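You operate a simulated robot arm through the tools that you are given. There is no shell and no other tool.

You run a simulated robot arm. Do the job below in one go: nothing can be reset, and whatever is moved stays where it is left.

JOB
Put things in order on the kitchen table. At the end: the yellow lemon jug is on the white board; the milk pack from the kitchen table stands where the beige pestle stood; the sugar jar stands where the yellow lemon jug stood; the beige pestle stands where the sugar jar stood; whatever was shut is shut again. Leave all else as you found it, and nothing knocked over. Set down upright: yellow lemon jug.

The check looks at the end state, three seconds after you hand in, the way a careful person would. Anything else that was tipped, shoved, dropped, spilled or broken makes it a failure.

ROBOT AND FRAMES
A 6-joint arm with a two-finger parallel gripper, fixed in place. Base frame: the origin is on the floor under the middle of its stand, x ahead of it, y to its left, z up; the work surface is at about z = 760. Readings come in mm, degrees, newtons and seconds.
With the tool pointing down near the work surface it reaches from about 260 to 680 mm from the base axis. Its first joint turns from -66.0 to 66.0 degrees. Payload 2.9 kg.
The TCP is the grasp point between the finger pads, 30 mm short of the fingertips. In the tool frame z runs along the fingers and y along their closing line. Largest opening 110 mm; finger width 20, thickness 10; the body of the gripper, 48 by 112 mm, starts 55 mm behind the TCP.
Orientation is told as [roll, pitch, yaw] about the base's x, y, z axes, in that order, counted from this pose: with the fingers straight down and closing along the base's y, the tool's x points along the base's -x, its y along +y and its z along -z.

CONTROLS
- The arm moves only by the tool arm_command. Its argument "rows" is text: rows parted by semicolons, each of 6 numbers parted by spaces: the shift along the base's x, y, z in mm, then the turn, a rotation vector about the base's x, y, z in degrees. In form: x y z wx wy wz; .... A call has 1 to 20 rows; each row shifts and turns the commanded pose from where the row before left it. "gripper" is the finger opening in mm, from 0 to 110, set as the call begins (left out, the last holds). Rows are played at 5 a second. More than 50 mm and 8.6 degrees between two rows, or a gripper value outside its range, and nothing of the call is played. Where a pose cannot be reached the arm comes as near as it can. A force on the tool above 40 N (or 10 N above the force at the start of the call, whichever is more), or a blocked arm, ends the call early, and 0.2 s more pass. The fingers move at their own pace (about 108 mm/s each) and stop on an object; they squeeze with about 40 N. The grip force told is the motor's: it shows also when the fingers shut on nothing. Time passes only in rows, and 0.2 s behind the last, so rows that do not move let the fingers close. The reply holds the time, the measured pose of the TCP, the force on the tool along the base axes, the opening and the grip force, in the units named above and with some noise, with the torque about the TCP (base axes, N m) and any sound that the robot's microphone picked up.
- Cameras (640 x 400 px; columns grow to the right, rows downward): "scene" is fixed at [77.2, 434, 1380.6]; the picture's right is [-0.76, -0.65, 0.00], its down [-0.40, 0.47, -0.79] and it looks along [0.51, -0.60, -0.61] (base axes); focal length 340 px, centre (320, 200). "wrist" rides on the gripper at [72, 17, -103] in the tool frame; the picture's right is [-0.23, 0.97, 0.00], its down [-0.76, -0.18, -0.62] and it looks along [-0.61, -0.14, 0.78] (tool axes); focal length 222 px, centre (320, 200).
- get_image(camera): a new picture of that camera. It takes no simulated time.
- locate(camera, pixels): for up to 12 pixels [column, row] of the newest picture of that camera ("zoom" is the newest enlarged one), the place [x, y, z] in the base frame of the surface seen there, good to about 2 mm. It takes no simulated time.
- inspect(camera, box): a new picture of the part [left, top, right, bottom] of that camera's present view, enlarged. It takes no simulated time.
- job_done(): hands the job in; it is judged then, once.

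Open the gripper and draw the arm clear of the work before you hand the job in, unless the task says otherwise.

The tools are called after "Request:" as a command line: name --argument value ..., lists and objects as JSON in quotes. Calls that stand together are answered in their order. arm_command: Moves the arm, as the interface text tells. Its arguments: {"type":"object","properties":{"rows":{"type":"string"},"gripper":{"type":"number"}},"required":["rows"]} The other tools are called the same way: get_image (camera) takes a picture; locate (camera, pixels) gives the place of the surface under pixels of a picture; inspect (camera, box) takes an enlarged picture of a part of a camera's view; job_done () hands the job in.

At the start:

```text
t: 0.0
position: [338.0, -277.1, 1109.9]
tool_rot: [0.0, 0.0, 0.0]
ft_force: [-0.9, -0.6, -0.4]
wrist_torque: [0.0, 0.0, 0.01]
finger_gap: 110.0
grip_force: 0.1
```

scene: 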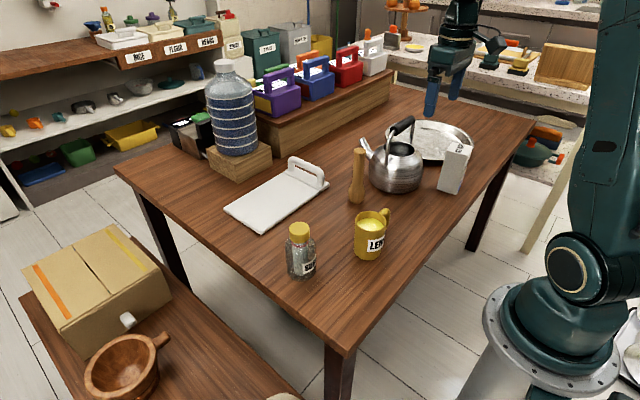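
wrist: 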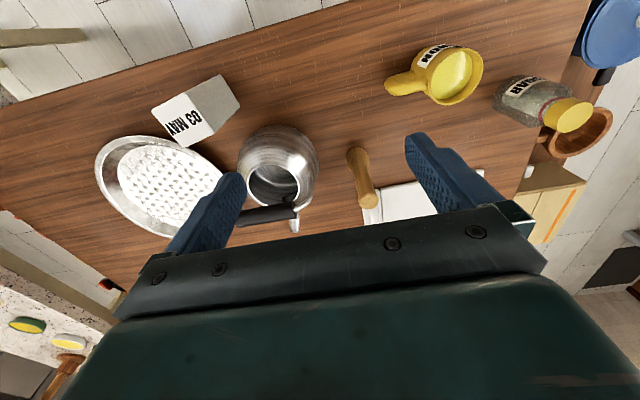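

The opening pictures show the jug near (370,235), sugar jar near (300,250), pestle near (357,176), milk pack near (454,167) and the board near (278,195). I take enlarged views to see them in detail.

Request:
inspect --camera "scene" --box '[220, 100, 480, 290]'

Request:
inspect --camera "wrist" --box '[80, 20, 640, 260]'

Request:
get_image --camera "scene"

Request:
get_image --camera "wrist"

```text
2.11 times, centred on (350, 195) of scene
```

zoom: 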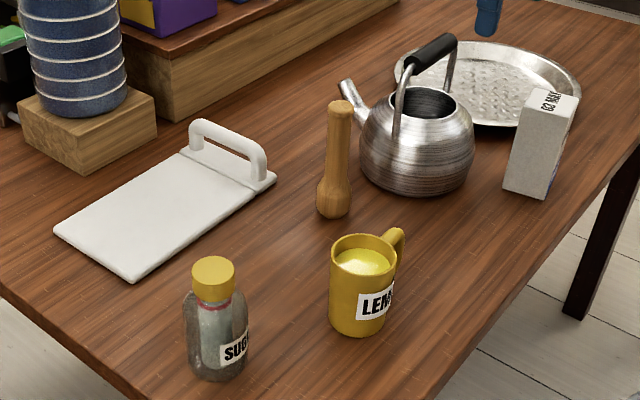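

```text
1.14 times, centred on (360, 140) of wrist
```

zoom: 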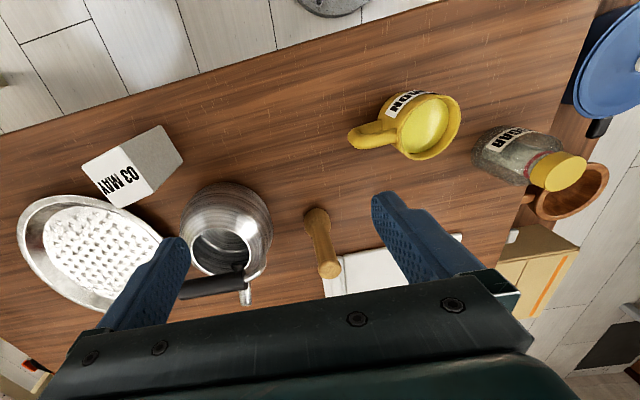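

```text
taken
```

scene: 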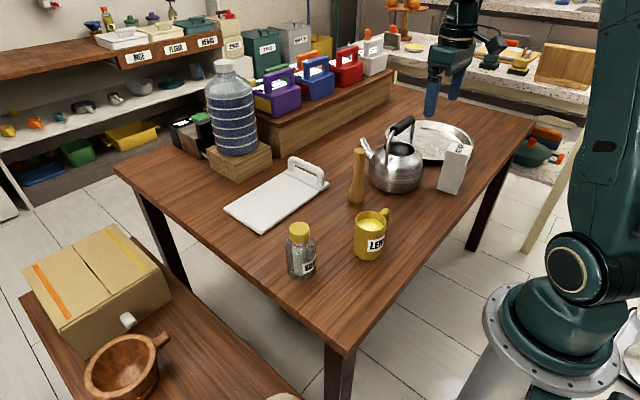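

```text
taken
```

wrist: 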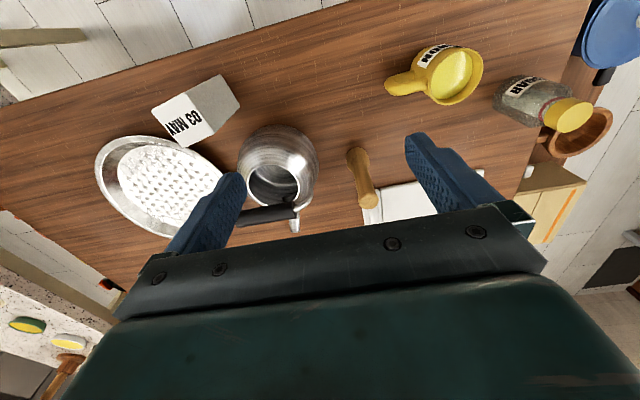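

I locate key points on each object in the scene picture: jug rim/base, jar cap/base, pestle top/base, milk pack corners, board corners and handle.

Request:
locate --camera "scene" --pixels '[[371, 214], [368, 256], [387, 213], [356, 222], [300, 229], [300, 275], [288, 262], [315, 262], [359, 150], [356, 200], [348, 190], [365, 190]]'

Request:
locate --camera "scene" --pixels '[[447, 142], [470, 147], [458, 154], [441, 152], [438, 187], [459, 194], [228, 208], [262, 231], [326, 187], [290, 165], [306, 168], [275, 200]]'

Request:
locate --camera "wrist" --pixels '[[453, 75], [440, 103], [483, 66], [425, 80], [400, 84], [570, 113], [368, 198], [357, 155], [165, 108], [196, 146], [222, 76], [240, 104]]'

```text
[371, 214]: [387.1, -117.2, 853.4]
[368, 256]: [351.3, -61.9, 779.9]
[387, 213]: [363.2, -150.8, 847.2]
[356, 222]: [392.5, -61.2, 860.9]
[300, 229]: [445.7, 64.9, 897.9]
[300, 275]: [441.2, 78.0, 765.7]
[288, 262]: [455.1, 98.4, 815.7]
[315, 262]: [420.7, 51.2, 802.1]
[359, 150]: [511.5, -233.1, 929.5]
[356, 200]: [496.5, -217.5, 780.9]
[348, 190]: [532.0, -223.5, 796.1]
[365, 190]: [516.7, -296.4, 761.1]
```

```text
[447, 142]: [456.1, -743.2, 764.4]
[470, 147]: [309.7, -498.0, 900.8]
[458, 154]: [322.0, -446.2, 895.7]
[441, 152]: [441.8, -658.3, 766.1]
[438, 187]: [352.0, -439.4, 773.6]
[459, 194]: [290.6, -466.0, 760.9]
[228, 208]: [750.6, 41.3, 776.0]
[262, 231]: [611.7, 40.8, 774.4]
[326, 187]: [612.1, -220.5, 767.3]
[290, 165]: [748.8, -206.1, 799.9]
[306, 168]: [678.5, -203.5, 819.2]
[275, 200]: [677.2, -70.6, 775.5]
```

```text
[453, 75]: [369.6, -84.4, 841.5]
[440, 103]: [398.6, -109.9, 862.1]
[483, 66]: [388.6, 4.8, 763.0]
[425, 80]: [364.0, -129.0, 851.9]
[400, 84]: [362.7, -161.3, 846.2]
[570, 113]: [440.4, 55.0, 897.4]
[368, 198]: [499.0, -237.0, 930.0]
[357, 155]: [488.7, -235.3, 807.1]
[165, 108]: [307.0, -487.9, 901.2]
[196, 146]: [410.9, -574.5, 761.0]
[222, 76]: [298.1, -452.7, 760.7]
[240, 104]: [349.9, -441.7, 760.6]
```

The rough places are known; now I zoom on the jug at (371,235) for exact geometry.

Request:
inspect --camera "scene" --box '[330, 195, 410, 270]'

```text
5.33 times, centred on (370, 232) of scene
```

zoom: 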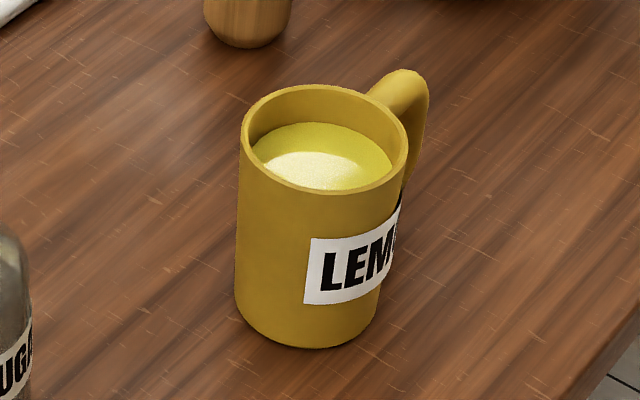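

The jug is a mug shape with liquid; rim ellipse runs from (243,130) to (407,150) in the zoom, handle at (410,90). I locate rim, wall and handle points.

Request:
locate --camera "zoom" --pixels '[[245, 128], [404, 152], [310, 86], [340, 190], [290, 180], [370, 103], [404, 74], [422, 100], [415, 165], [275, 336], [330, 348], [320, 150]]'

Request:
inspect --camera "scene" --box '[262, 212, 342, 287]'

```text
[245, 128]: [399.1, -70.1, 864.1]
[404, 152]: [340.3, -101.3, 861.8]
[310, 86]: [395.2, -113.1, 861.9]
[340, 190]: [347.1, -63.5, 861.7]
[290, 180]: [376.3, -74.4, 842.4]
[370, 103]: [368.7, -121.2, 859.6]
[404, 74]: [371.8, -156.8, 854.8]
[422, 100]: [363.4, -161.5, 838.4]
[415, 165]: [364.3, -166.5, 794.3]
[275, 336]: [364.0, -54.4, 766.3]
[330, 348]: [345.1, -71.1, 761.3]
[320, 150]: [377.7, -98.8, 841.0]
```

```text
5.33 times, centred on (302, 250) of scene
```

zoom: 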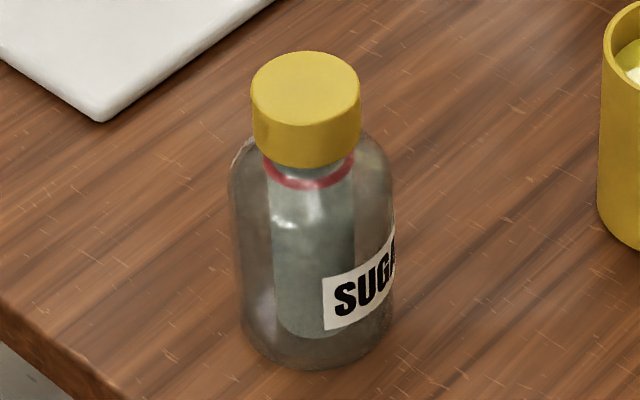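

The jug's rim centres at about (370.5,-87) with radius 34, the handle pointing along -y. Now the jar's points: cap top (305,75), sides and base in the zoom.

Request:
locate --camera "zoom" --pixels '[[253, 85], [359, 88], [305, 53], [305, 125], [305, 85], [233, 180], [392, 180], [240, 300], [388, 320], [310, 366], [270, 355], [350, 355]]'

Request:
inspect --camera "scene" --box '[318, 138, 398, 213]'

```text
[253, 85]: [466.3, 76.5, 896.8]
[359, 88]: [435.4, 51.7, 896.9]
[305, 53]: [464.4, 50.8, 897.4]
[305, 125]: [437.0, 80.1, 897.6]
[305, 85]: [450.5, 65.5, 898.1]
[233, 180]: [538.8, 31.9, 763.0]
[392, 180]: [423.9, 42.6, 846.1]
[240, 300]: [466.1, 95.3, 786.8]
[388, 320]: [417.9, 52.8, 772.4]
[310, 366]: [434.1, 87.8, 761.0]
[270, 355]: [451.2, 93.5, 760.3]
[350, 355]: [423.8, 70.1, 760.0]
```

```text
5.33 times, centred on (358, 176) of scene
```

zoom: 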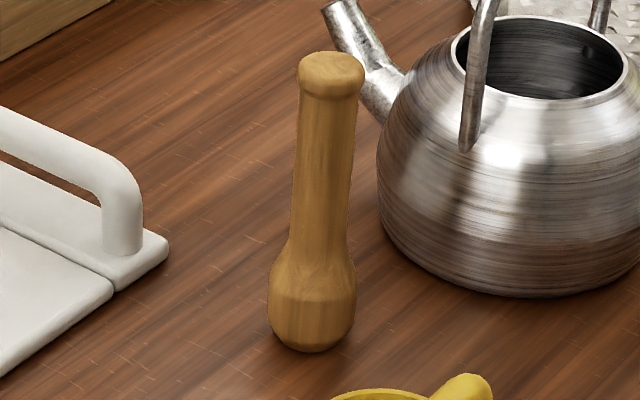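

Jar cap centre is (450.8,65), body radius about 34, top at z 897.5. Now the pestle's top (331,72), sides and base in the zoom, and a zoom on the milk pack.

Request:
locate --camera "zoom" --pixels '[[300, 72], [363, 72], [331, 54], [331, 92], [331, 70], [300, 200], [348, 200], [325, 200], [270, 300], [354, 300], [310, 350], [295, 340]]'

Request:
inspect --camera "scene" --box '[414, 130, 494, 205]'

```text
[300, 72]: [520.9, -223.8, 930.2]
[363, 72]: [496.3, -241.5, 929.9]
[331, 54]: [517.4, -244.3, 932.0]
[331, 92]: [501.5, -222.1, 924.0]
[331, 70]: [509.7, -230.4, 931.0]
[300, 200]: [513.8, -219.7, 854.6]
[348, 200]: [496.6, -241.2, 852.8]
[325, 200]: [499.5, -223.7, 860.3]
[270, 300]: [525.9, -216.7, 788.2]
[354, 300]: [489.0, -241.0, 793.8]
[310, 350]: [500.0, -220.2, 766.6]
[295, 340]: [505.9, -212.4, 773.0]
```

```text
5.33 times, centred on (454, 168) of scene
```

zoom: 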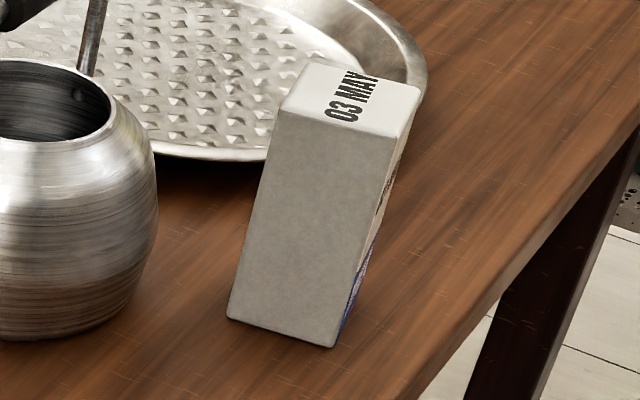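

Pestle stands upright, centred at about (508.5,-232.5), shaft about 27 mm. Now the milk pack corners from the zoom: top (308,60), (280,110), (423,85), (395,137), and base (230,318), (335,347).

Request:
locate --camera "zoom" --pixels '[[309, 63], [282, 109], [419, 88], [394, 134], [350, 100], [231, 316], [333, 345], [300, 250], [345, 320], [260, 140], [150, 290], [390, 180]]'

Request:
inspect --camera "wrist" --box '[90, 60, 330, 240]'

```text
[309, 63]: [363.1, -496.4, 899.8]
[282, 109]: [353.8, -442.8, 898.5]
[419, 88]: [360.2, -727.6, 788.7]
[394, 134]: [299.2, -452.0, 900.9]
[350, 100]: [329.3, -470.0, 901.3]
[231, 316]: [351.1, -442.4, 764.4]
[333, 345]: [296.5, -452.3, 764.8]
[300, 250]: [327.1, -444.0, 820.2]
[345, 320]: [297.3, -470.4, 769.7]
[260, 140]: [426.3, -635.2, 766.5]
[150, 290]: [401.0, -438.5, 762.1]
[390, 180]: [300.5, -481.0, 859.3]
```

```text
2.22 times, centred on (210, 150) of wrist
```

zoom: 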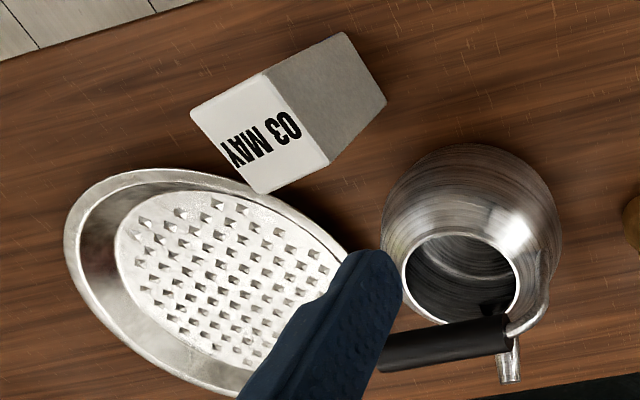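

The milk pack is about 57×57 mm, rotated about 9.6°, centred at about (331,-474), top z 900. Now I locate tray rim and kettle parts (wrist zoom: rim (245,180), (347,250); kettle body (385,200), (560,230), spout (508,365), handle (440,340)).

Request:
locate --camera "zoom" --pixels '[[193, 114], [264, 74], [328, 162], [264, 191], [245, 178], [300, 212], [345, 250], [386, 205], [470, 148], [556, 210], [508, 372], [440, 335]]'

Request:
inspect --camera "scene" --box '[340, 100, 480, 200]'

```text
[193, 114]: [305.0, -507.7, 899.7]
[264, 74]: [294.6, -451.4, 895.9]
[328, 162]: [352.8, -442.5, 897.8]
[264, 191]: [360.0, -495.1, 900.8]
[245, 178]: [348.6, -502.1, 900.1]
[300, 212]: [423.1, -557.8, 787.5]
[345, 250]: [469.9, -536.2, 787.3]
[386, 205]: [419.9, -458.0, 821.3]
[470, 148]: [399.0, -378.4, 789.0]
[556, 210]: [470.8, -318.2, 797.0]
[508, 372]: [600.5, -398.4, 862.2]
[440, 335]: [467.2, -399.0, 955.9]
```

```text
4.00 times, centred on (410, 150) of scene
```

zoom: 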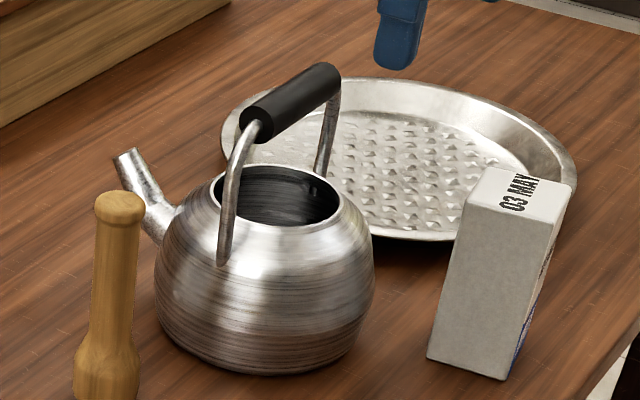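

The kettle centres near (475,-399) with its spout towards +x, so all targets are clear. Everything can be chained without a buffer: jug→board, jar→jug's spot, pestle→jar's spot, milk→pestle's spot. I move above the jug while turning to yaw -90 so the fingers close along x, off the handle.

Request:
arm_command --rows "2.71 15.83 -9.17 0 0 -7.5; 2.71 15.83 -9.17 0 0 -7.5; 2.71 15.83 -9.17 0 0 -7.5; 2.71 15.83 -9.17 0 0 -7.5; 2.71 15.83 -9.17 0 0 -7.5; 2.71 15.83 -9.17 0 0 -7.5; 2.71 15.83 -9.17 0 0 -7.5; 2.71 15.83 -9.17 0 0 -7.5; 2.71 15.83 -9.17 0 0 -7.5; 2.71 15.83 -9.17 0 0 -7.5; 2.71 15.83 -9.17 0 0 -7.5; 2.71 15.83 -9.17 0 0 -7.5; 0 0 0 0 0 0" --gripper 110

```text
t: 2.8
position: [371.7, -89.1, 999.7]
tool_rot: [0.1, 0.0, -90.2]
ft_force: [0.8, 0.1, 0.2]
wrist_torque: [0.0, 0.0, 0.0]
finger_gap: 109.9
grip_force: 0.0
```

The arm is above the jug at (371.7,-89.1) with yaw -90. I check with the wrist camera before descending.

Request:
get_image --camera "wrist"

Request:
get_image --camera "scene"

```text
taken
```

wrist: 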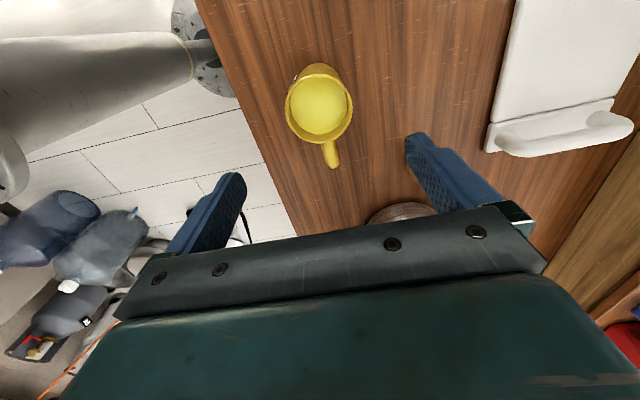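

```text
taken
```

scene: 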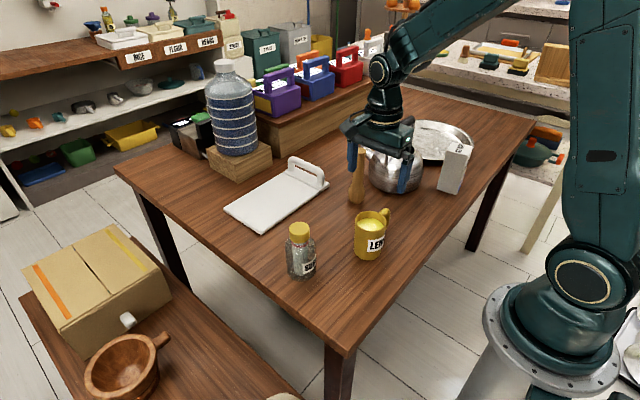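

The jug is seen at wrist (319,105), with the handle pointing away from the closing line. I locate the rim again from this nearer view to refine its centre.

Request:
locate --camera "wrist" --pixels '[[288, 105], [351, 105], [319, 76], [318, 143], [332, 165], [296, 80], [345, 82], [297, 132], [342, 130]]'

Request:
inspect --camera "wrist" --box '[270, 50, 370, 180]'

```text
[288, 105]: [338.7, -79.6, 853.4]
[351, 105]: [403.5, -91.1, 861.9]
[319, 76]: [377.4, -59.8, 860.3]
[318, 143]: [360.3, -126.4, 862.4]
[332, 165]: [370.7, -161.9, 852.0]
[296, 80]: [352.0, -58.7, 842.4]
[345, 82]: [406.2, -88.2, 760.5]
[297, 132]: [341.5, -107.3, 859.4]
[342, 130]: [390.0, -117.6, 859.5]
```

```text
3.08 times, centred on (320, 115) of wrist
```

zoom: 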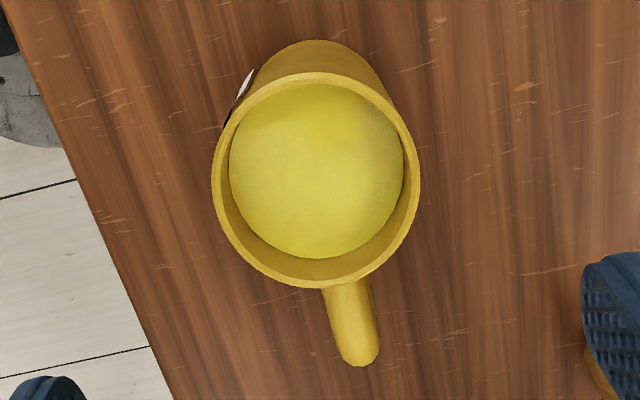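

The zoom shows the rim ellipse from (215,180) to (417,180); I locate points just on the rim lip.

Request:
locate --camera "zoom" --pixels '[[217, 182], [414, 182], [315, 78], [318, 283], [245, 108], [385, 106], [244, 256], [390, 254], [350, 330], [362, 360]]'

```text
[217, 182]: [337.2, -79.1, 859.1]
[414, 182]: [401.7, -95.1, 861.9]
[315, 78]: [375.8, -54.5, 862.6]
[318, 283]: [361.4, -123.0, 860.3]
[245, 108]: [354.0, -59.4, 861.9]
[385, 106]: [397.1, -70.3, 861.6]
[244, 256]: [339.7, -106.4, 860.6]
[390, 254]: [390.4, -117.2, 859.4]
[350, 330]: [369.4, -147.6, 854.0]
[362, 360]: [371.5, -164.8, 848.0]
```

Jug centre is refined to (370,-88), and the gripper lies within about 1–2 mm of it. I descend straight to TCP z≈820 with fingers open, body staying above the rim.

Request:
arm_command --rows "0 0 -18 0 0 0; 0 0 -18 0 0 0; 0 0 -18 0 0 0; 0 0 -18 0 0 0; 0 0 -18 0 0 0; 0 0 -18 0 0 0; 0 0 -18 0 0 0; 0 0 -18 0 0 0; 0 0 -18 0 0 0; 0 0 -18 0 0 0; 0 0 0 0 0 0" --gripper 110

```text
t: 5.2
position: [370.6, -88.1, 820.4]
tool_rot: [0.0, 0.0, -90.0]
ft_force: [-1.0, 0.1, -0.6]
wrist_torque: [0.02, 0.01, -0.01]
finger_gap: 110.0
grip_force: 0.1
```

The TCP is at (370.6,-88.1,820.4) around the jug, no contact force. I close the fingers and let them settle.

Request:
arm_command --rows "0 0 0 0 0 0; 0 0 0 0 0 0; 0 0 0 0 0 0; 0 0 0 0 0 0; 0 0 0 0 0 0" --gripper 0

```text
t: 6.4
position: [371.8, -88.2, 820.2]
tool_rot: [0.0, 0.0, -90.0]
ft_force: [-0.3, -0.3, 0.7]
wrist_torque: [0.06, 0.0, 0.02]
finger_gap: 67.5
grip_force: 40.3
```

The fingers hold the jug at 67.5 mm with 40 N. I lift gently first, then look.

Request:
arm_command --rows "0 0 2 0 0 0; 0 0 4 0 0 0; 0 0 6 0 0 0; 0 0 8 0 0 0; 0 0 8 0 0 0; 0 0 6 0 0 0; 0 0 4 0 0 0; 0 0 2 0 0 0; 0 0 0 0 0 0"

Request:
get_image --camera "scene"

```text
t: 8.4
position: [371.6, -88.7, 859.8]
tool_rot: [0.0, 0.0, -90.1]
ft_force: [-0.4, -0.5, -3.4]
wrist_torque: [0.07, 0.02, 0.05]
finger_gap: 67.9
grip_force: 40.4
```

```text
taken
```

scene: 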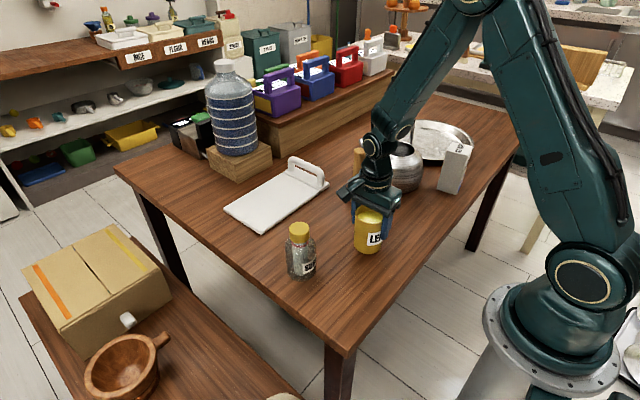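

The jug is held level (about 3.4 N of weight). Before moving I measure the board's edges, seen at scene (228,208)–(262,231)–(326,187).

Request:
inspect --camera "scene" --box '[215, 150, 335, 240]'

```text
4.44 times, centred on (275, 195) of scene
```

zoom: 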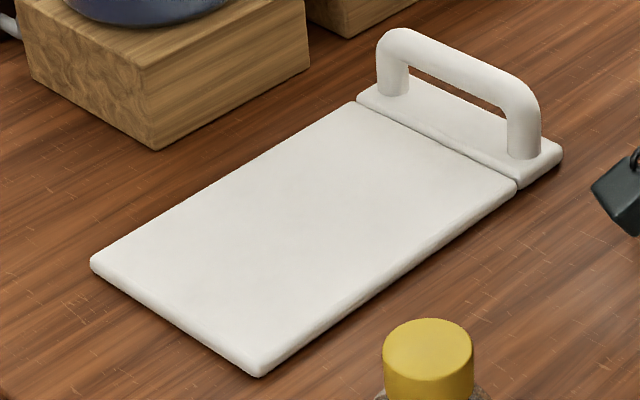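

The board's flat part runs in the zoom from (92,265), (257,372) to (515,185) and (355,105). I locate these corners and interior points.

Request:
locate --camera "zoom" --pixels '[[97, 263], [255, 362], [510, 185], [355, 108], [300, 230], [350, 270], [380, 215], [250, 220], [524, 140], [395, 80], [550, 155], [290, 300]]'

```text
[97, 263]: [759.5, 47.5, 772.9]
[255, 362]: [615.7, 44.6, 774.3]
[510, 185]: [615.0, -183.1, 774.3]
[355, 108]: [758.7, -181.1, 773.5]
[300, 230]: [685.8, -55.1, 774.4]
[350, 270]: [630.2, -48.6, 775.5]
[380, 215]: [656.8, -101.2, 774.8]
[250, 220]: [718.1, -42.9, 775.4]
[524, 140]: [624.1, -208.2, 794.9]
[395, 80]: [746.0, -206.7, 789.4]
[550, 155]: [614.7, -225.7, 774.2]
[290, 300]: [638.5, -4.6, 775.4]
```

Board top is z≈775, spanning x 612–761, y -185–48. I carry the jug gently, level, to above (660,-60).

Request:
arm_command --rows "5 0.5 4 0 0 0; 10 1 4 0 0 0; 15 1.5 4 0 0 0; 18 1.7 4 0 0 0; 18 1.7 4 0 0 0; 18 1.7 4 0 0 0; 18 1.7 4 0 0 0; 18 1.7 4 0 0 0; 18 1.7 4 0 0 0; 18 1.7 4 0 0 0; 18 1.7 4 0 0 0; 18 1.7 4 0 0 0; 18 1.7 4 0 0 0; 18 1.7 4 0 0 0; 18 1.7 4 0 0 0; 18 1.7 0 0 0 0; 12 1.2 0 0 0 0; 8 0.8 0 0 0 0; 5 0.5 0 0 0 0; 0 0 0 0 0 0"

```text
t: 12.6
position: [660.3, -60.8, 919.7]
tool_rot: [0.0, 0.0, -90.0]
ft_force: [0.1, 0.1, -3.1]
wrist_torque: [0.09, 0.02, -0.03]
finger_gap: 67.9
grip_force: 40.0
```

The jug is above (660,-60) at z 920, level. I lower to just above the board (contact is expected at TCP z≈835).

Request:
arm_command --rows "0 0 -4 0 0 0; 0 0 -8 0 0 0; 0 0 -10 0 0 0; 0 0 -10 0 0 0; 0 0 -10 0 0 0; 0 0 -10 0 0 0; 0 0 -10 0 0 0; 0 0 -8 0 0 0; 0 0 -5 0 0 0; 0 0 -3 0 0 0; 0 0 -2 0 0 0; 0 0 0 0 0 0"

Request:
inspect --camera "scene" --box '[215, 120, 375, 240]'

```text
t: 15.2
position: [661.6, -61.1, 844.2]
tool_rot: [0.7, -0.1, -90.0]
ft_force: [5.2, 1.8, 28.7]
wrist_torque: [-0.08, 0.17, 0.01]
finger_gap: 67.8
grip_force: 39.6
```

```text
3.33 times, centred on (295, 180) of scene
```

zoom: 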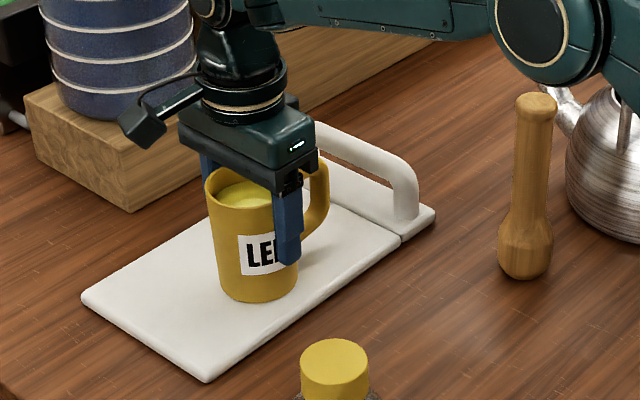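

The force jumped to 28.7 N at TCP z 844, higher than the 835 expected. I measure the jug's rim and base in the zoom, (240,180)/(255,300), to learn whether it has met the board or slipped.

Request:
locate --camera "zoom" --pixels '[[208, 180], [235, 212], [265, 210], [225, 290], [255, 302], [290, 292], [240, 190], [320, 165], [318, 200], [190, 320], [330, 270], [290, 250]]'

Request:
get_image --camera "wrist"

Request:
inspect --camera "scene" --box '[255, 155, 325, 215]'

```text
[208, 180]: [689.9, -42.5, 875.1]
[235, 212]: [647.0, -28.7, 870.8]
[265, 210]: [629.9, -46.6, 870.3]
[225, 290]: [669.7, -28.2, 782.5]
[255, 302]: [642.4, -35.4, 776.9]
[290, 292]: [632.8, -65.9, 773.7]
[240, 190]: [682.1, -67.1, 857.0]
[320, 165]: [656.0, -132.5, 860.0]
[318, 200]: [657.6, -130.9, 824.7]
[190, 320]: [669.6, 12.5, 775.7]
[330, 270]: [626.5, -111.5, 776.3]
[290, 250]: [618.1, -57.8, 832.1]
```

```text
taken
```

wrist: 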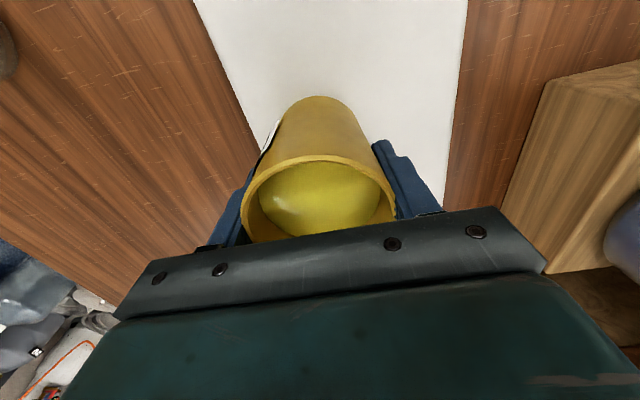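

```text
6.67 times, centred on (290, 185) of scene
```

zoom: 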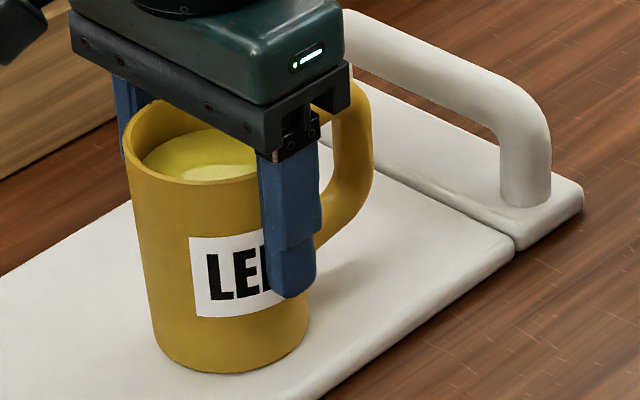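

The jug's base is on the board, but contact came about 9 mm early, so I check whether the jug tilted or slid in the grip by measuring along its wall and rim in this closer zoom.

Request:
locate --camera "zoom" --pixels '[[127, 135], [150, 172], [200, 184], [250, 180], [140, 130], [165, 350], [200, 368], [250, 370], [300, 345], [175, 250], [200, 155], [350, 120]]'

Request:
inspect --camera "wrist" --box '[220, 80, 440, 260]'

```text
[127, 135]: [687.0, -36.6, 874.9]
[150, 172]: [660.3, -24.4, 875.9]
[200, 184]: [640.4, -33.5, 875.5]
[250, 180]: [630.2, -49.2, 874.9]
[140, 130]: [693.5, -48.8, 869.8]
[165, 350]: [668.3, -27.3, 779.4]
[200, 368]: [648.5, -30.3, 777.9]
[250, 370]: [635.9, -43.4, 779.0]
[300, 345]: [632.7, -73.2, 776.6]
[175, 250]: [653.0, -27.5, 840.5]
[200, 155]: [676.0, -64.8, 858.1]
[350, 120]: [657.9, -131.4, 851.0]
```

```text
2.22 times, centred on (330, 170) of wrist
```

zoom: 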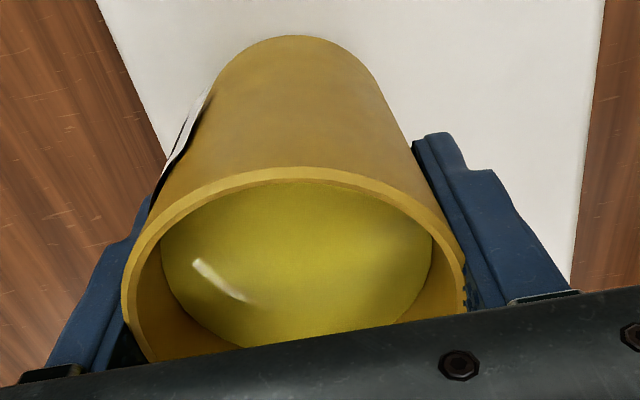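

The rim sits evenly at z≈875.5 and the base at ≈777, so the jug stands upright on the board; it simply slid slightly in the grip. I ease the command up 5 mm to relieve the pressing force before letting go.

Request:
arm_command --rows "0 0 1.5 0 0 0; 0 0 1.5 0 0 0; 0 0 1 0 0 0; 0 0 1 0 0 0; 0 0 0 0 0 0"

```text
t: 16.4
position: [659.1, -60.8, 844.5]
tool_rot: [-0.1, -0.1, -90.0]
ft_force: [2.5, 0.1, 8.9]
wrist_torque: [-0.26, -0.42, 0.07]
finger_gap: 67.6
grip_force: 39.6
```

Force fell to 8.9 N; one more millimetre up should leave the jug resting by its own weight.

Request:
arm_command --rows "0 0 1 0 0 0; 0 0 0.5 0 0 0; 0 0 0 0 0 0"

```text
t: 17.2
position: [659.6, -61.2, 845.2]
tool_rot: [-0.2, 0.0, -90.0]
ft_force: [0.5, -0.4, -3.1]
wrist_torque: [0.07, -0.04, 0.0]
finger_gap: 67.5
grip_force: 40.0
```

At z≈845 the full weight hangs again, so contact is about a millimetre lower. I lower 1 mm and check the force, then release.

Request:
arm_command --rows "0 0 -0.5 0 0 0; 0 0 -0.4 0 0 0; 0 0 0 0 0 0"

Request:
inspect --camera "scene" --box '[255, 155, 325, 215]'

```text
t: 18.0
position: [659.8, -60.6, 844.2]
tool_rot: [-0.1, -0.1, -90.0]
ft_force: [0.7, 0.5, -2.8]
wrist_torque: [0.1, 0.02, 0.0]
finger_gap: 67.8
grip_force: 40.1
```

```text
6.67 times, centred on (290, 185) of scene
```

zoom: 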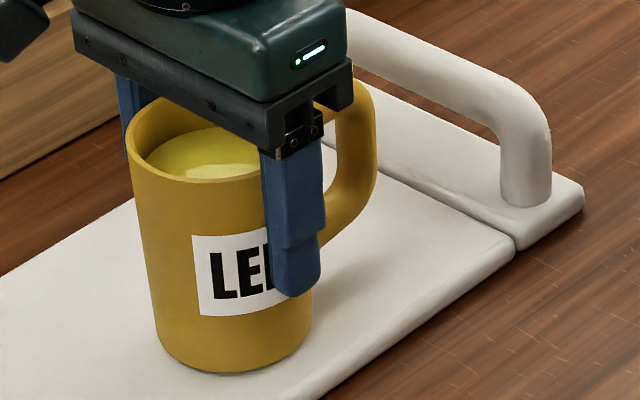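

The jug hangs a hair above or just touches the board (force -2.8 N). I lower another millimetre.

Request:
arm_command --rows "0 0 -0.5 0 0 0; 0 0 -0.5 0 0 0; 0 0 0 0 0 0"

```text
t: 18.8
position: [658.9, -60.9, 843.4]
tool_rot: [0.0, 0.0, -89.9]
ft_force: [0.0, 0.7, -3.7]
wrist_torque: [0.05, 0.01, -0.01]
finger_gap: 68.0
grip_force: 39.9
```

Still hanging at 843.4. I continue down in half-millimetre steps until contact shows.

Request:
arm_command --rows "0 0 -0.5 0 0 0; 0 0 -0.5 0 0 0; 0 0 0 0 0 0"

```text
t: 19.6
position: [661.5, -61.0, 843.4]
tool_rot: [0.1, -0.1, -90.1]
ft_force: [-1.6, -1.8, 3.6]
wrist_torque: [-0.1, 0.23, -0.02]
finger_gap: 67.9
grip_force: 40.0
```

Now a light contact of about +3.6 N; the jug rests on the board. I open the fingers.

Request:
arm_command --rows "0 0 0 0 0 0; 0 0 0 0 0 0; 0 0 0 0 0 0" --gripper 84

Request:
inspect --camera "scene" --box '[255, 155, 325, 215]'

```text
t: 20.4
position: [659.3, -60.1, 844.1]
tool_rot: [-0.1, -0.1, -90.0]
ft_force: [-0.7, 0.0, -0.8]
wrist_torque: [-0.01, -0.01, 0.03]
finger_gap: 84.0
grip_force: 0.2
```

```text
6.67 times, centred on (290, 185) of scene
```

zoom: 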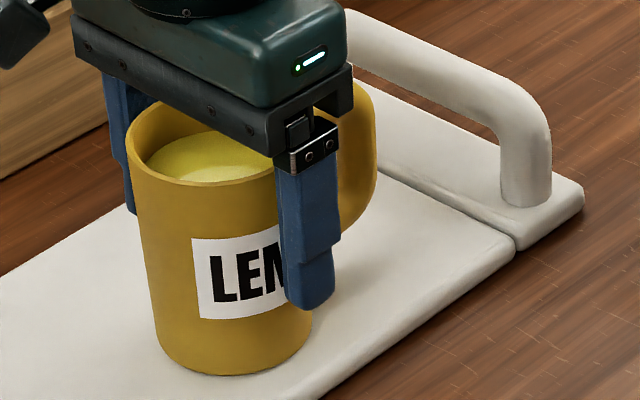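

The jug stands free, the fingers 8 mm clear on each side. I rise straight up by 140 mm.

Request:
arm_command --rows "0 0 3 0 0 0; 0 0 6 0 0 0; 0 0 10 0 0 0; 0 0 15 0 0 0; 0 0 20 0 0 0; 0 0 20 0 0 0; 0 0 20 0 0 0; 0 0 20 0 0 0; 0 0 20 0 0 0; 0 0 6 0 0 0; 0 0 0 0 0 0"

Request:
get_image --camera "scene"

Request:
get_image --camera "wrist"

```text
t: 22.8
position: [659.5, -60.7, 982.9]
tool_rot: [-0.1, 0.0, -89.9]
ft_force: [0.5, 0.1, -0.7]
wrist_torque: [0.0, 0.02, -0.02]
finger_gap: 84.1
grip_force: 0.1
```

```text
taken
```

scene: 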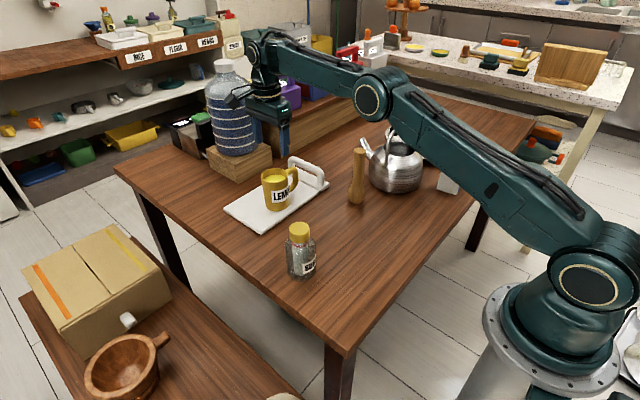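

```text
taken
```

wrist: 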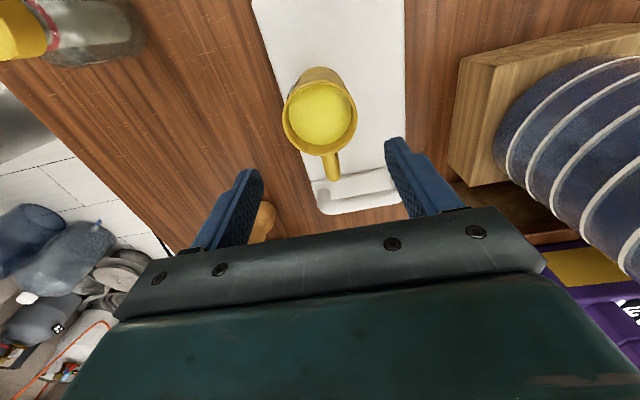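

The jug stands upright on the board at scene (280,190). Now I move over the jar at (451,65), turning back to yaw 0, staying high.

Request:
arm_command --rows "-17.4 10.5 1.5 0 0 7.5; -17.4 10.5 1.5 0 0 7.5; -17.4 10.5 1.5 0 0 7.5; -17.4 10.5 1.5 0 0 7.5; -17.4 10.5 1.5 0 0 7.5; -17.4 10.5 1.5 0 0 7.5; -17.4 10.5 1.5 0 0 7.5; -17.4 10.5 1.5 0 0 7.5; -17.4 10.5 1.5 0 0 7.5; -17.4 10.5 1.5 0 0 7.5; -17.4 10.5 1.5 0 0 7.5; -17.4 10.5 1.5 0 0 7.5; 0 0 0 0 0 0" --gripper 110

Request:
get_image --camera "wrist"

Request:
get_image --camera "scene"

```text
t: 25.6
position: [451.9, 65.5, 1001.7]
tool_rot: [0.0, 0.0, 0.1]
ft_force: [0.0, 0.6, 0.1]
wrist_torque: [0.0, 0.0, -0.04]
finger_gap: 109.9
grip_force: 0.0
```

```text
taken
```

wrist: 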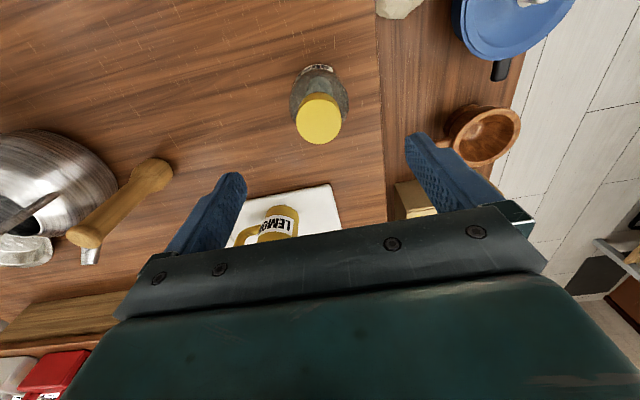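

```text
taken
```

scene: 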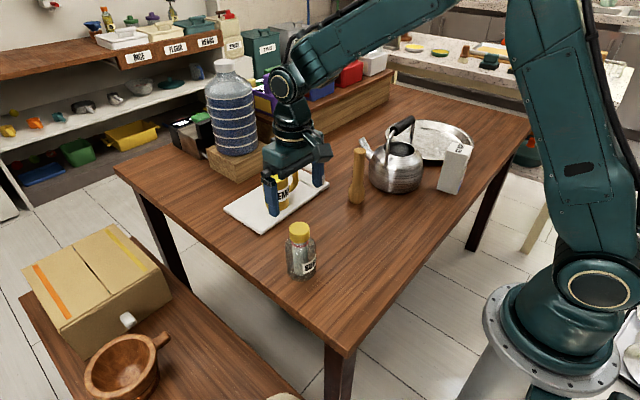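

The jar's cap is seen at wrist (319,118). I zoom to verify its centre.

Request:
inspect --camera "wrist" --box '[270, 50, 370, 150]'

```text
4.00 times, centred on (320, 100) of wrist
```

zoom: 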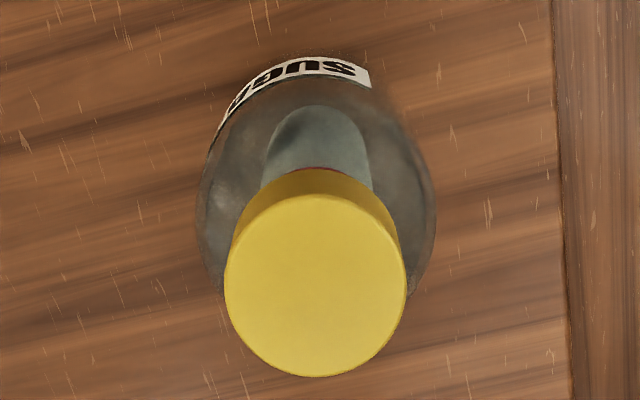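

I locate the cap's rim points and the body's edges in this zoom.

Request:
locate --camera "zoom" --pixels '[[227, 285], [403, 285], [315, 200], [315, 373], [315, 285], [200, 230], [432, 215], [300, 85], [215, 265], [425, 260]]'

```text
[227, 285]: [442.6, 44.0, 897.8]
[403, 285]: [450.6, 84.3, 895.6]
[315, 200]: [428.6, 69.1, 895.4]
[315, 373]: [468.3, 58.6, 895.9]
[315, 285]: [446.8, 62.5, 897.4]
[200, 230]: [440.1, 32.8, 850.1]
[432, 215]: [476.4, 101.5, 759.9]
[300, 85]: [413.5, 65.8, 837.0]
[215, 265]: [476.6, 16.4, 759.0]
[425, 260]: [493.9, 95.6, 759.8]
```

Jar centre is about (449,64.5), top z 897. I descend to TCP z≈850 so the fingertips hold the glass body (z 820–850) and the gripper body stays above the cap.

Request:
arm_command --rows "-1 -0.5 -15 0 0 0; -1 -0.5 -15 0 0 0; 0 0 -15 0 0 0; 0 0 -15 0 0 0; 0 0 -15 0 0 0; 0 0 -15 0 0 0; 0 0 -15 0 0 0; 0 0 -15 0 0 0; 0 0 -15 0 0 0; 0 0 -10 0 0 0; 0 0 -6 0 0 0; 0 0 0 0 0 0"

Request:
inspect --camera "scene" --box '[262, 200, 342, 290]'

```text
t: 28.2
position: [448.8, 64.1, 851.3]
tool_rot: [0.0, 0.0, 0.0]
ft_force: [-0.6, -0.2, 0.0]
wrist_torque: [0.0, 0.01, -0.03]
finger_gap: 110.0
grip_force: 0.0
```

```text
4.44 times, centred on (302, 245) of scene
```

zoom: 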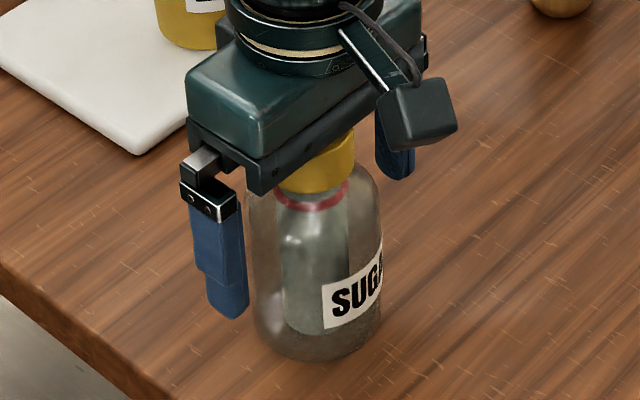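

The fingers straddle the jar body with the cap just below the gripper. I close them.

Request:
arm_command --rows "0 0 0 0 0 0; 0 0 0 0 0 0; 0 0 0 0 0 0; 0 0 0 0 0 0; 0 0 0 0 0 0" --gripper 0

Request:
inspect --camera "scene" --box '[262, 200, 342, 290]'

```text
t: 29.4
position: [448.1, 64.9, 850.9]
tool_rot: [-0.1, 0.0, -0.1]
ft_force: [1.4, 0.6, 1.2]
wrist_torque: [-0.01, -0.01, 0.02]
finger_gap: 66.2
grip_force: 39.6
```

```text
4.44 times, centred on (302, 245) of scene
```

zoom: 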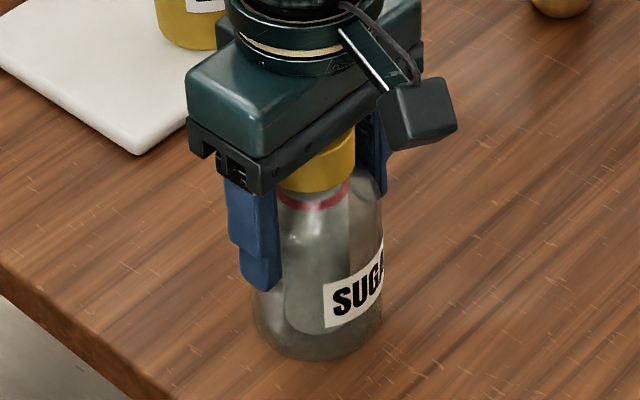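

Held at 66.2 mm with 40 N. I lift gently by 60 mm and check for slip.

Request:
arm_command --rows "0 0 2 0 0 0; 0 0 4 0 0 0; 0 0 8 0 0 0; 0 0 10 0 0 0; 0 0 12 0 0 0; 0 0 12 0 0 0; 0 0 8 0 0 0; 0 0 4 0 0 0; 0 0 0 0 0 0"

Request:
inspect --camera "scene" --box '[255, 170, 355, 280]'

```text
t: 31.4
position: [449.3, 64.2, 909.2]
tool_rot: [0.0, -0.1, 0.0]
ft_force: [1.0, -0.3, -5.3]
wrist_torque: [-0.01, 0.0, 0.02]
finger_gap: 66.1
grip_force: 39.7
```

```text
3.64 times, centred on (305, 225) of scene
```

zoom: 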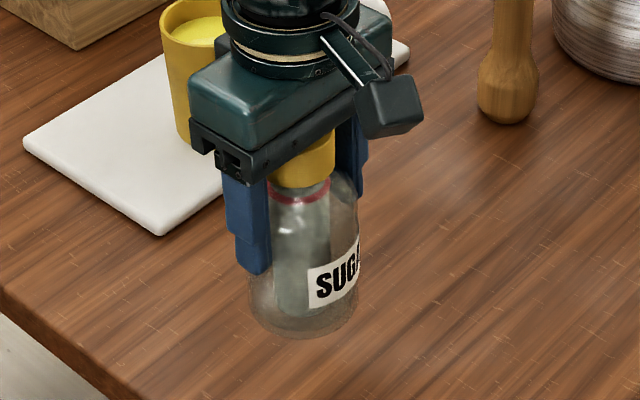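

The jar hangs upright (5.3 N). I carry it to above the jug's old spot (370,-88).

Request:
arm_command --rows "-3 -6 0 0 0 0; -6 -11 0 0 0 0; -8 -15 0 0 0 0; -8 -15.5 0 0 0 0; -8 -15.5 0 0 0 0; -8 -15.5 0 0 0 0; -8 -15.5 0 0 0 0; -8 -15.5 0 0 0 0; -8 -15.5 0 0 0 0; -7 -14 0 0 0 0; -5 -10 0 0 0 0; -2 -3.5 0 0 0 0; 0 0 0 0 0 0"

```text
t: 34.2
position: [369.3, -87.9, 909.7]
tool_rot: [0.0, 0.0, 0.1]
ft_force: [-0.3, 0.5, -6.0]
wrist_torque: [-0.02, 0.01, -0.02]
finger_gap: 66.0
grip_force: 40.0
```

Above the spot at (369.3,-87.9). I lower to about 5 mm above the expected contact height of 851.

Request:
arm_command --rows "0 0 -4 0 0 0; 0 0 -8 0 0 0; 0 0 -10 0 0 0; 0 0 -10 0 0 0; 0 0 -10 0 0 0; 0 0 -6 0 0 0; 0 0 -3 0 0 0; 0 0 -2 0 0 0; 0 0 0 0 0 0"

```text
t: 36.2
position: [369.9, -89.4, 857.0]
tool_rot: [0.1, 0.0, 0.0]
ft_force: [0.1, -0.2, -4.8]
wrist_torque: [0.02, 0.02, 0.02]
finger_gap: 65.9
grip_force: 40.5
```

No contact yet at z 857. I go down in small steps to feel the table.

Request:
arm_command --rows "0 0 -1 0 0 0; 0 0 -1 0 0 0; 0 0 -1 0 0 0; 0 0 -1 0 0 0; 0 0 0 0 0 0"

```text
t: 37.4
position: [370.5, -88.9, 853.0]
tool_rot: [0.1, 0.0, 0.0]
ft_force: [0.7, 0.2, -5.5]
wrist_torque: [0.02, 0.0, -0.01]
finger_gap: 66.1
grip_force: 40.1
```

Still hanging at 853; I continue by 1.5 mm.

Request:
arm_command --rows "0 0 -0.8 0 0 0; 0 0 -0.7 0 0 0; 0 0 0 0 0 0"

```text
t: 38.2
position: [369.8, -87.7, 851.3]
tool_rot: [0.0, 0.0, 0.0]
ft_force: [-0.2, 0.3, -4.7]
wrist_torque: [0.0, 0.0, 0.0]
finger_gap: 66.0
grip_force: 40.2
```

Very near contact now; another 0.8 mm.

Request:
arm_command --rows "0 0 -0.4 0 0 0; 0 0 -0.4 0 0 0; 0 0 0 0 0 0"

```text
t: 39.0
position: [370.2, -87.3, 851.5]
tool_rot: [0.1, 0.0, -0.1]
ft_force: [-0.1, -0.4, -4.8]
wrist_torque: [0.0, 0.0, 0.0]
finger_gap: 66.0
grip_force: 39.8
```

Still about the full weight; another 0.8 mm down.

Request:
arm_command --rows "0 0 -0.4 0 0 0; 0 0 -0.4 0 0 0; 0 0 0 0 0 0"

```text
t: 39.8
position: [370.1, -88.6, 849.8]
tool_rot: [-0.1, 0.1, 0.0]
ft_force: [-3.0, 0.8, 9.4]
wrist_torque: [-0.07, 0.43, -0.04]
finger_gap: 66.2
grip_force: 40.0
```

Contact with the table (9.4 N). I open the fingers to 90 mm to release the jar.

Request:
arm_command --rows "0 0 0 0 0 0; 0 0 0 0 0 0; 0 0 0 0 0 0" --gripper 90

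Request:
inspect --camera "scene" --box '[320, 170, 420, 280]'

```text
t: 40.6
position: [370.4, -88.0, 849.5]
tool_rot: [0.0, 0.0, 0.1]
ft_force: [-0.9, 0.0, -1.1]
wrist_torque: [-0.02, 0.01, -0.03]
finger_gap: 90.1
grip_force: 0.1
```

```text
3.64 times, centred on (370, 225) of scene
```

zoom: 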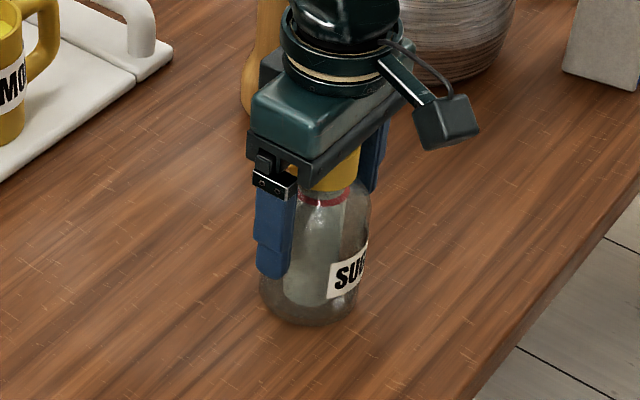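

The jar stands upright and free. I rise straight up 150 mm.

Request:
arm_command --rows "0 0 3 0 0 0; 0 0 7 0 0 0; 0 0 12 0 0 0; 0 0 18 0 0 0; 0 0 22 0 0 0; 0 0 25 0 0 0; 0 0 25 0 0 0; 0 0 25 0 0 0; 0 0 13 0 0 0; 0 0 0 0 0 0"

Request:
get_image --camera "scene"

```text
t: 42.8
position: [370.3, -87.9, 1000.8]
tool_rot: [0.0, 0.0, 0.0]
ft_force: [-0.2, 0.5, 0.2]
wrist_torque: [0.03, 0.01, -0.02]
finger_gap: 90.4
grip_force: 0.0
```

```text
taken
```

scene: 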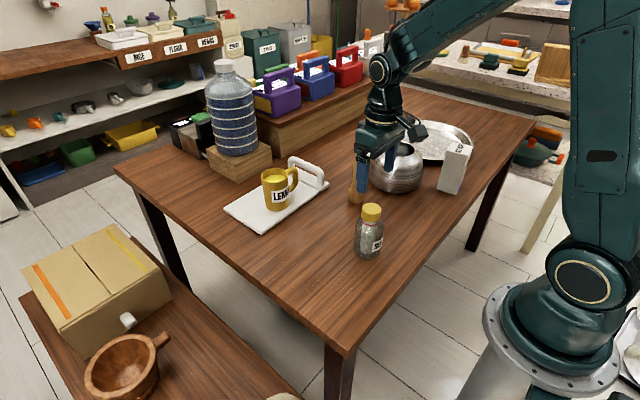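

The jar stands at (370,237 px), upright where the jug was. I move over the pestle at (508.5,-232.5), fingertips staying above its top at z 931, and narrow the opening to 70.

Request:
arm_command --rows "6 -6 0 0 0 0; 12 -13 0 0 0 0; 15 -16 0 0 0 0; 15 -16 0 0 0 0; 15 -16 0 0 0 0; 15 -16 0 0 0 0; 15 -16 0 0 0 0; 15 -16 0 0 0 0; 15 -15 0 0 0 0; 10 -10 0 0 0 0; 5.2 -4.5 0 0 0 0; 0 0 0 0 0 0" --gripper 70

Request:
get_image --camera "wrist"

Request:
get_image --camera "scene"

```text
t: 45.4
position: [508.8, -232.3, 1000.7]
tool_rot: [0.0, 0.0, 0.0]
ft_force: [0.0, -0.7, 0.5]
wrist_torque: [-0.01, -0.02, -0.01]
finger_gap: 69.9
grip_force: 0.0
```

```text
taken
```

wrist: 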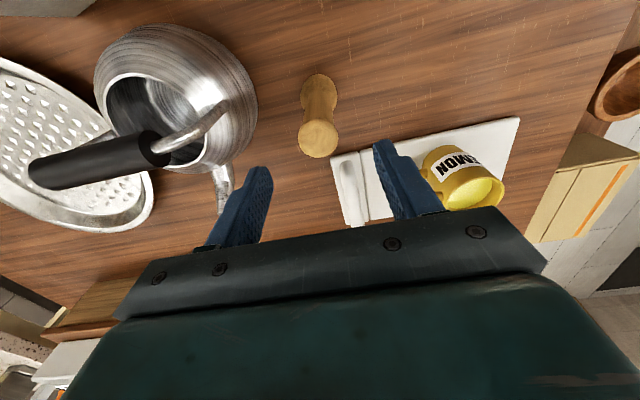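

```text
taken
```

scene: 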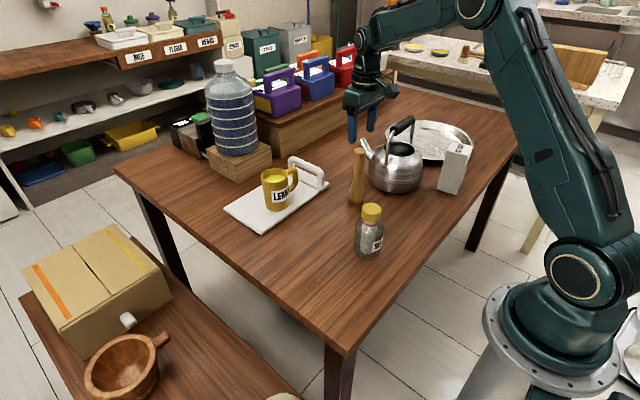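

Pestle top is at wrist (318,138), base (319,85). I zoom to refine its top and base centres.

Request:
inspect --camera "wrist" --box '[280, 65, 360, 165]'

```text
4.00 times, centred on (320, 115) of wrist
```

zoom: 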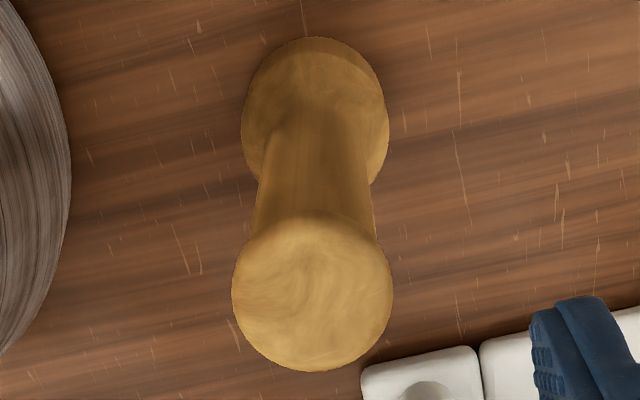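

I locate the top's rim points and the bulb edges.

Request:
locate --camera "zoom" --pixels '[[236, 290], [389, 290], [312, 225], [312, 366], [312, 295], [246, 110], [384, 115], [312, 45], [300, 150], [262, 190], [368, 190]]'

```text
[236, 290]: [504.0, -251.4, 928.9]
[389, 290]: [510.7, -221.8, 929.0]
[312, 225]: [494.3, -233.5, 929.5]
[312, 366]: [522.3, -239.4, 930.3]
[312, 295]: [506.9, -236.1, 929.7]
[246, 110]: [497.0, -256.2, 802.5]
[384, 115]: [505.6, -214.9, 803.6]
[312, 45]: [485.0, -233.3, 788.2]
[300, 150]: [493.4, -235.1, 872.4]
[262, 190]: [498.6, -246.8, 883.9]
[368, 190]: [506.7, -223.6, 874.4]
```

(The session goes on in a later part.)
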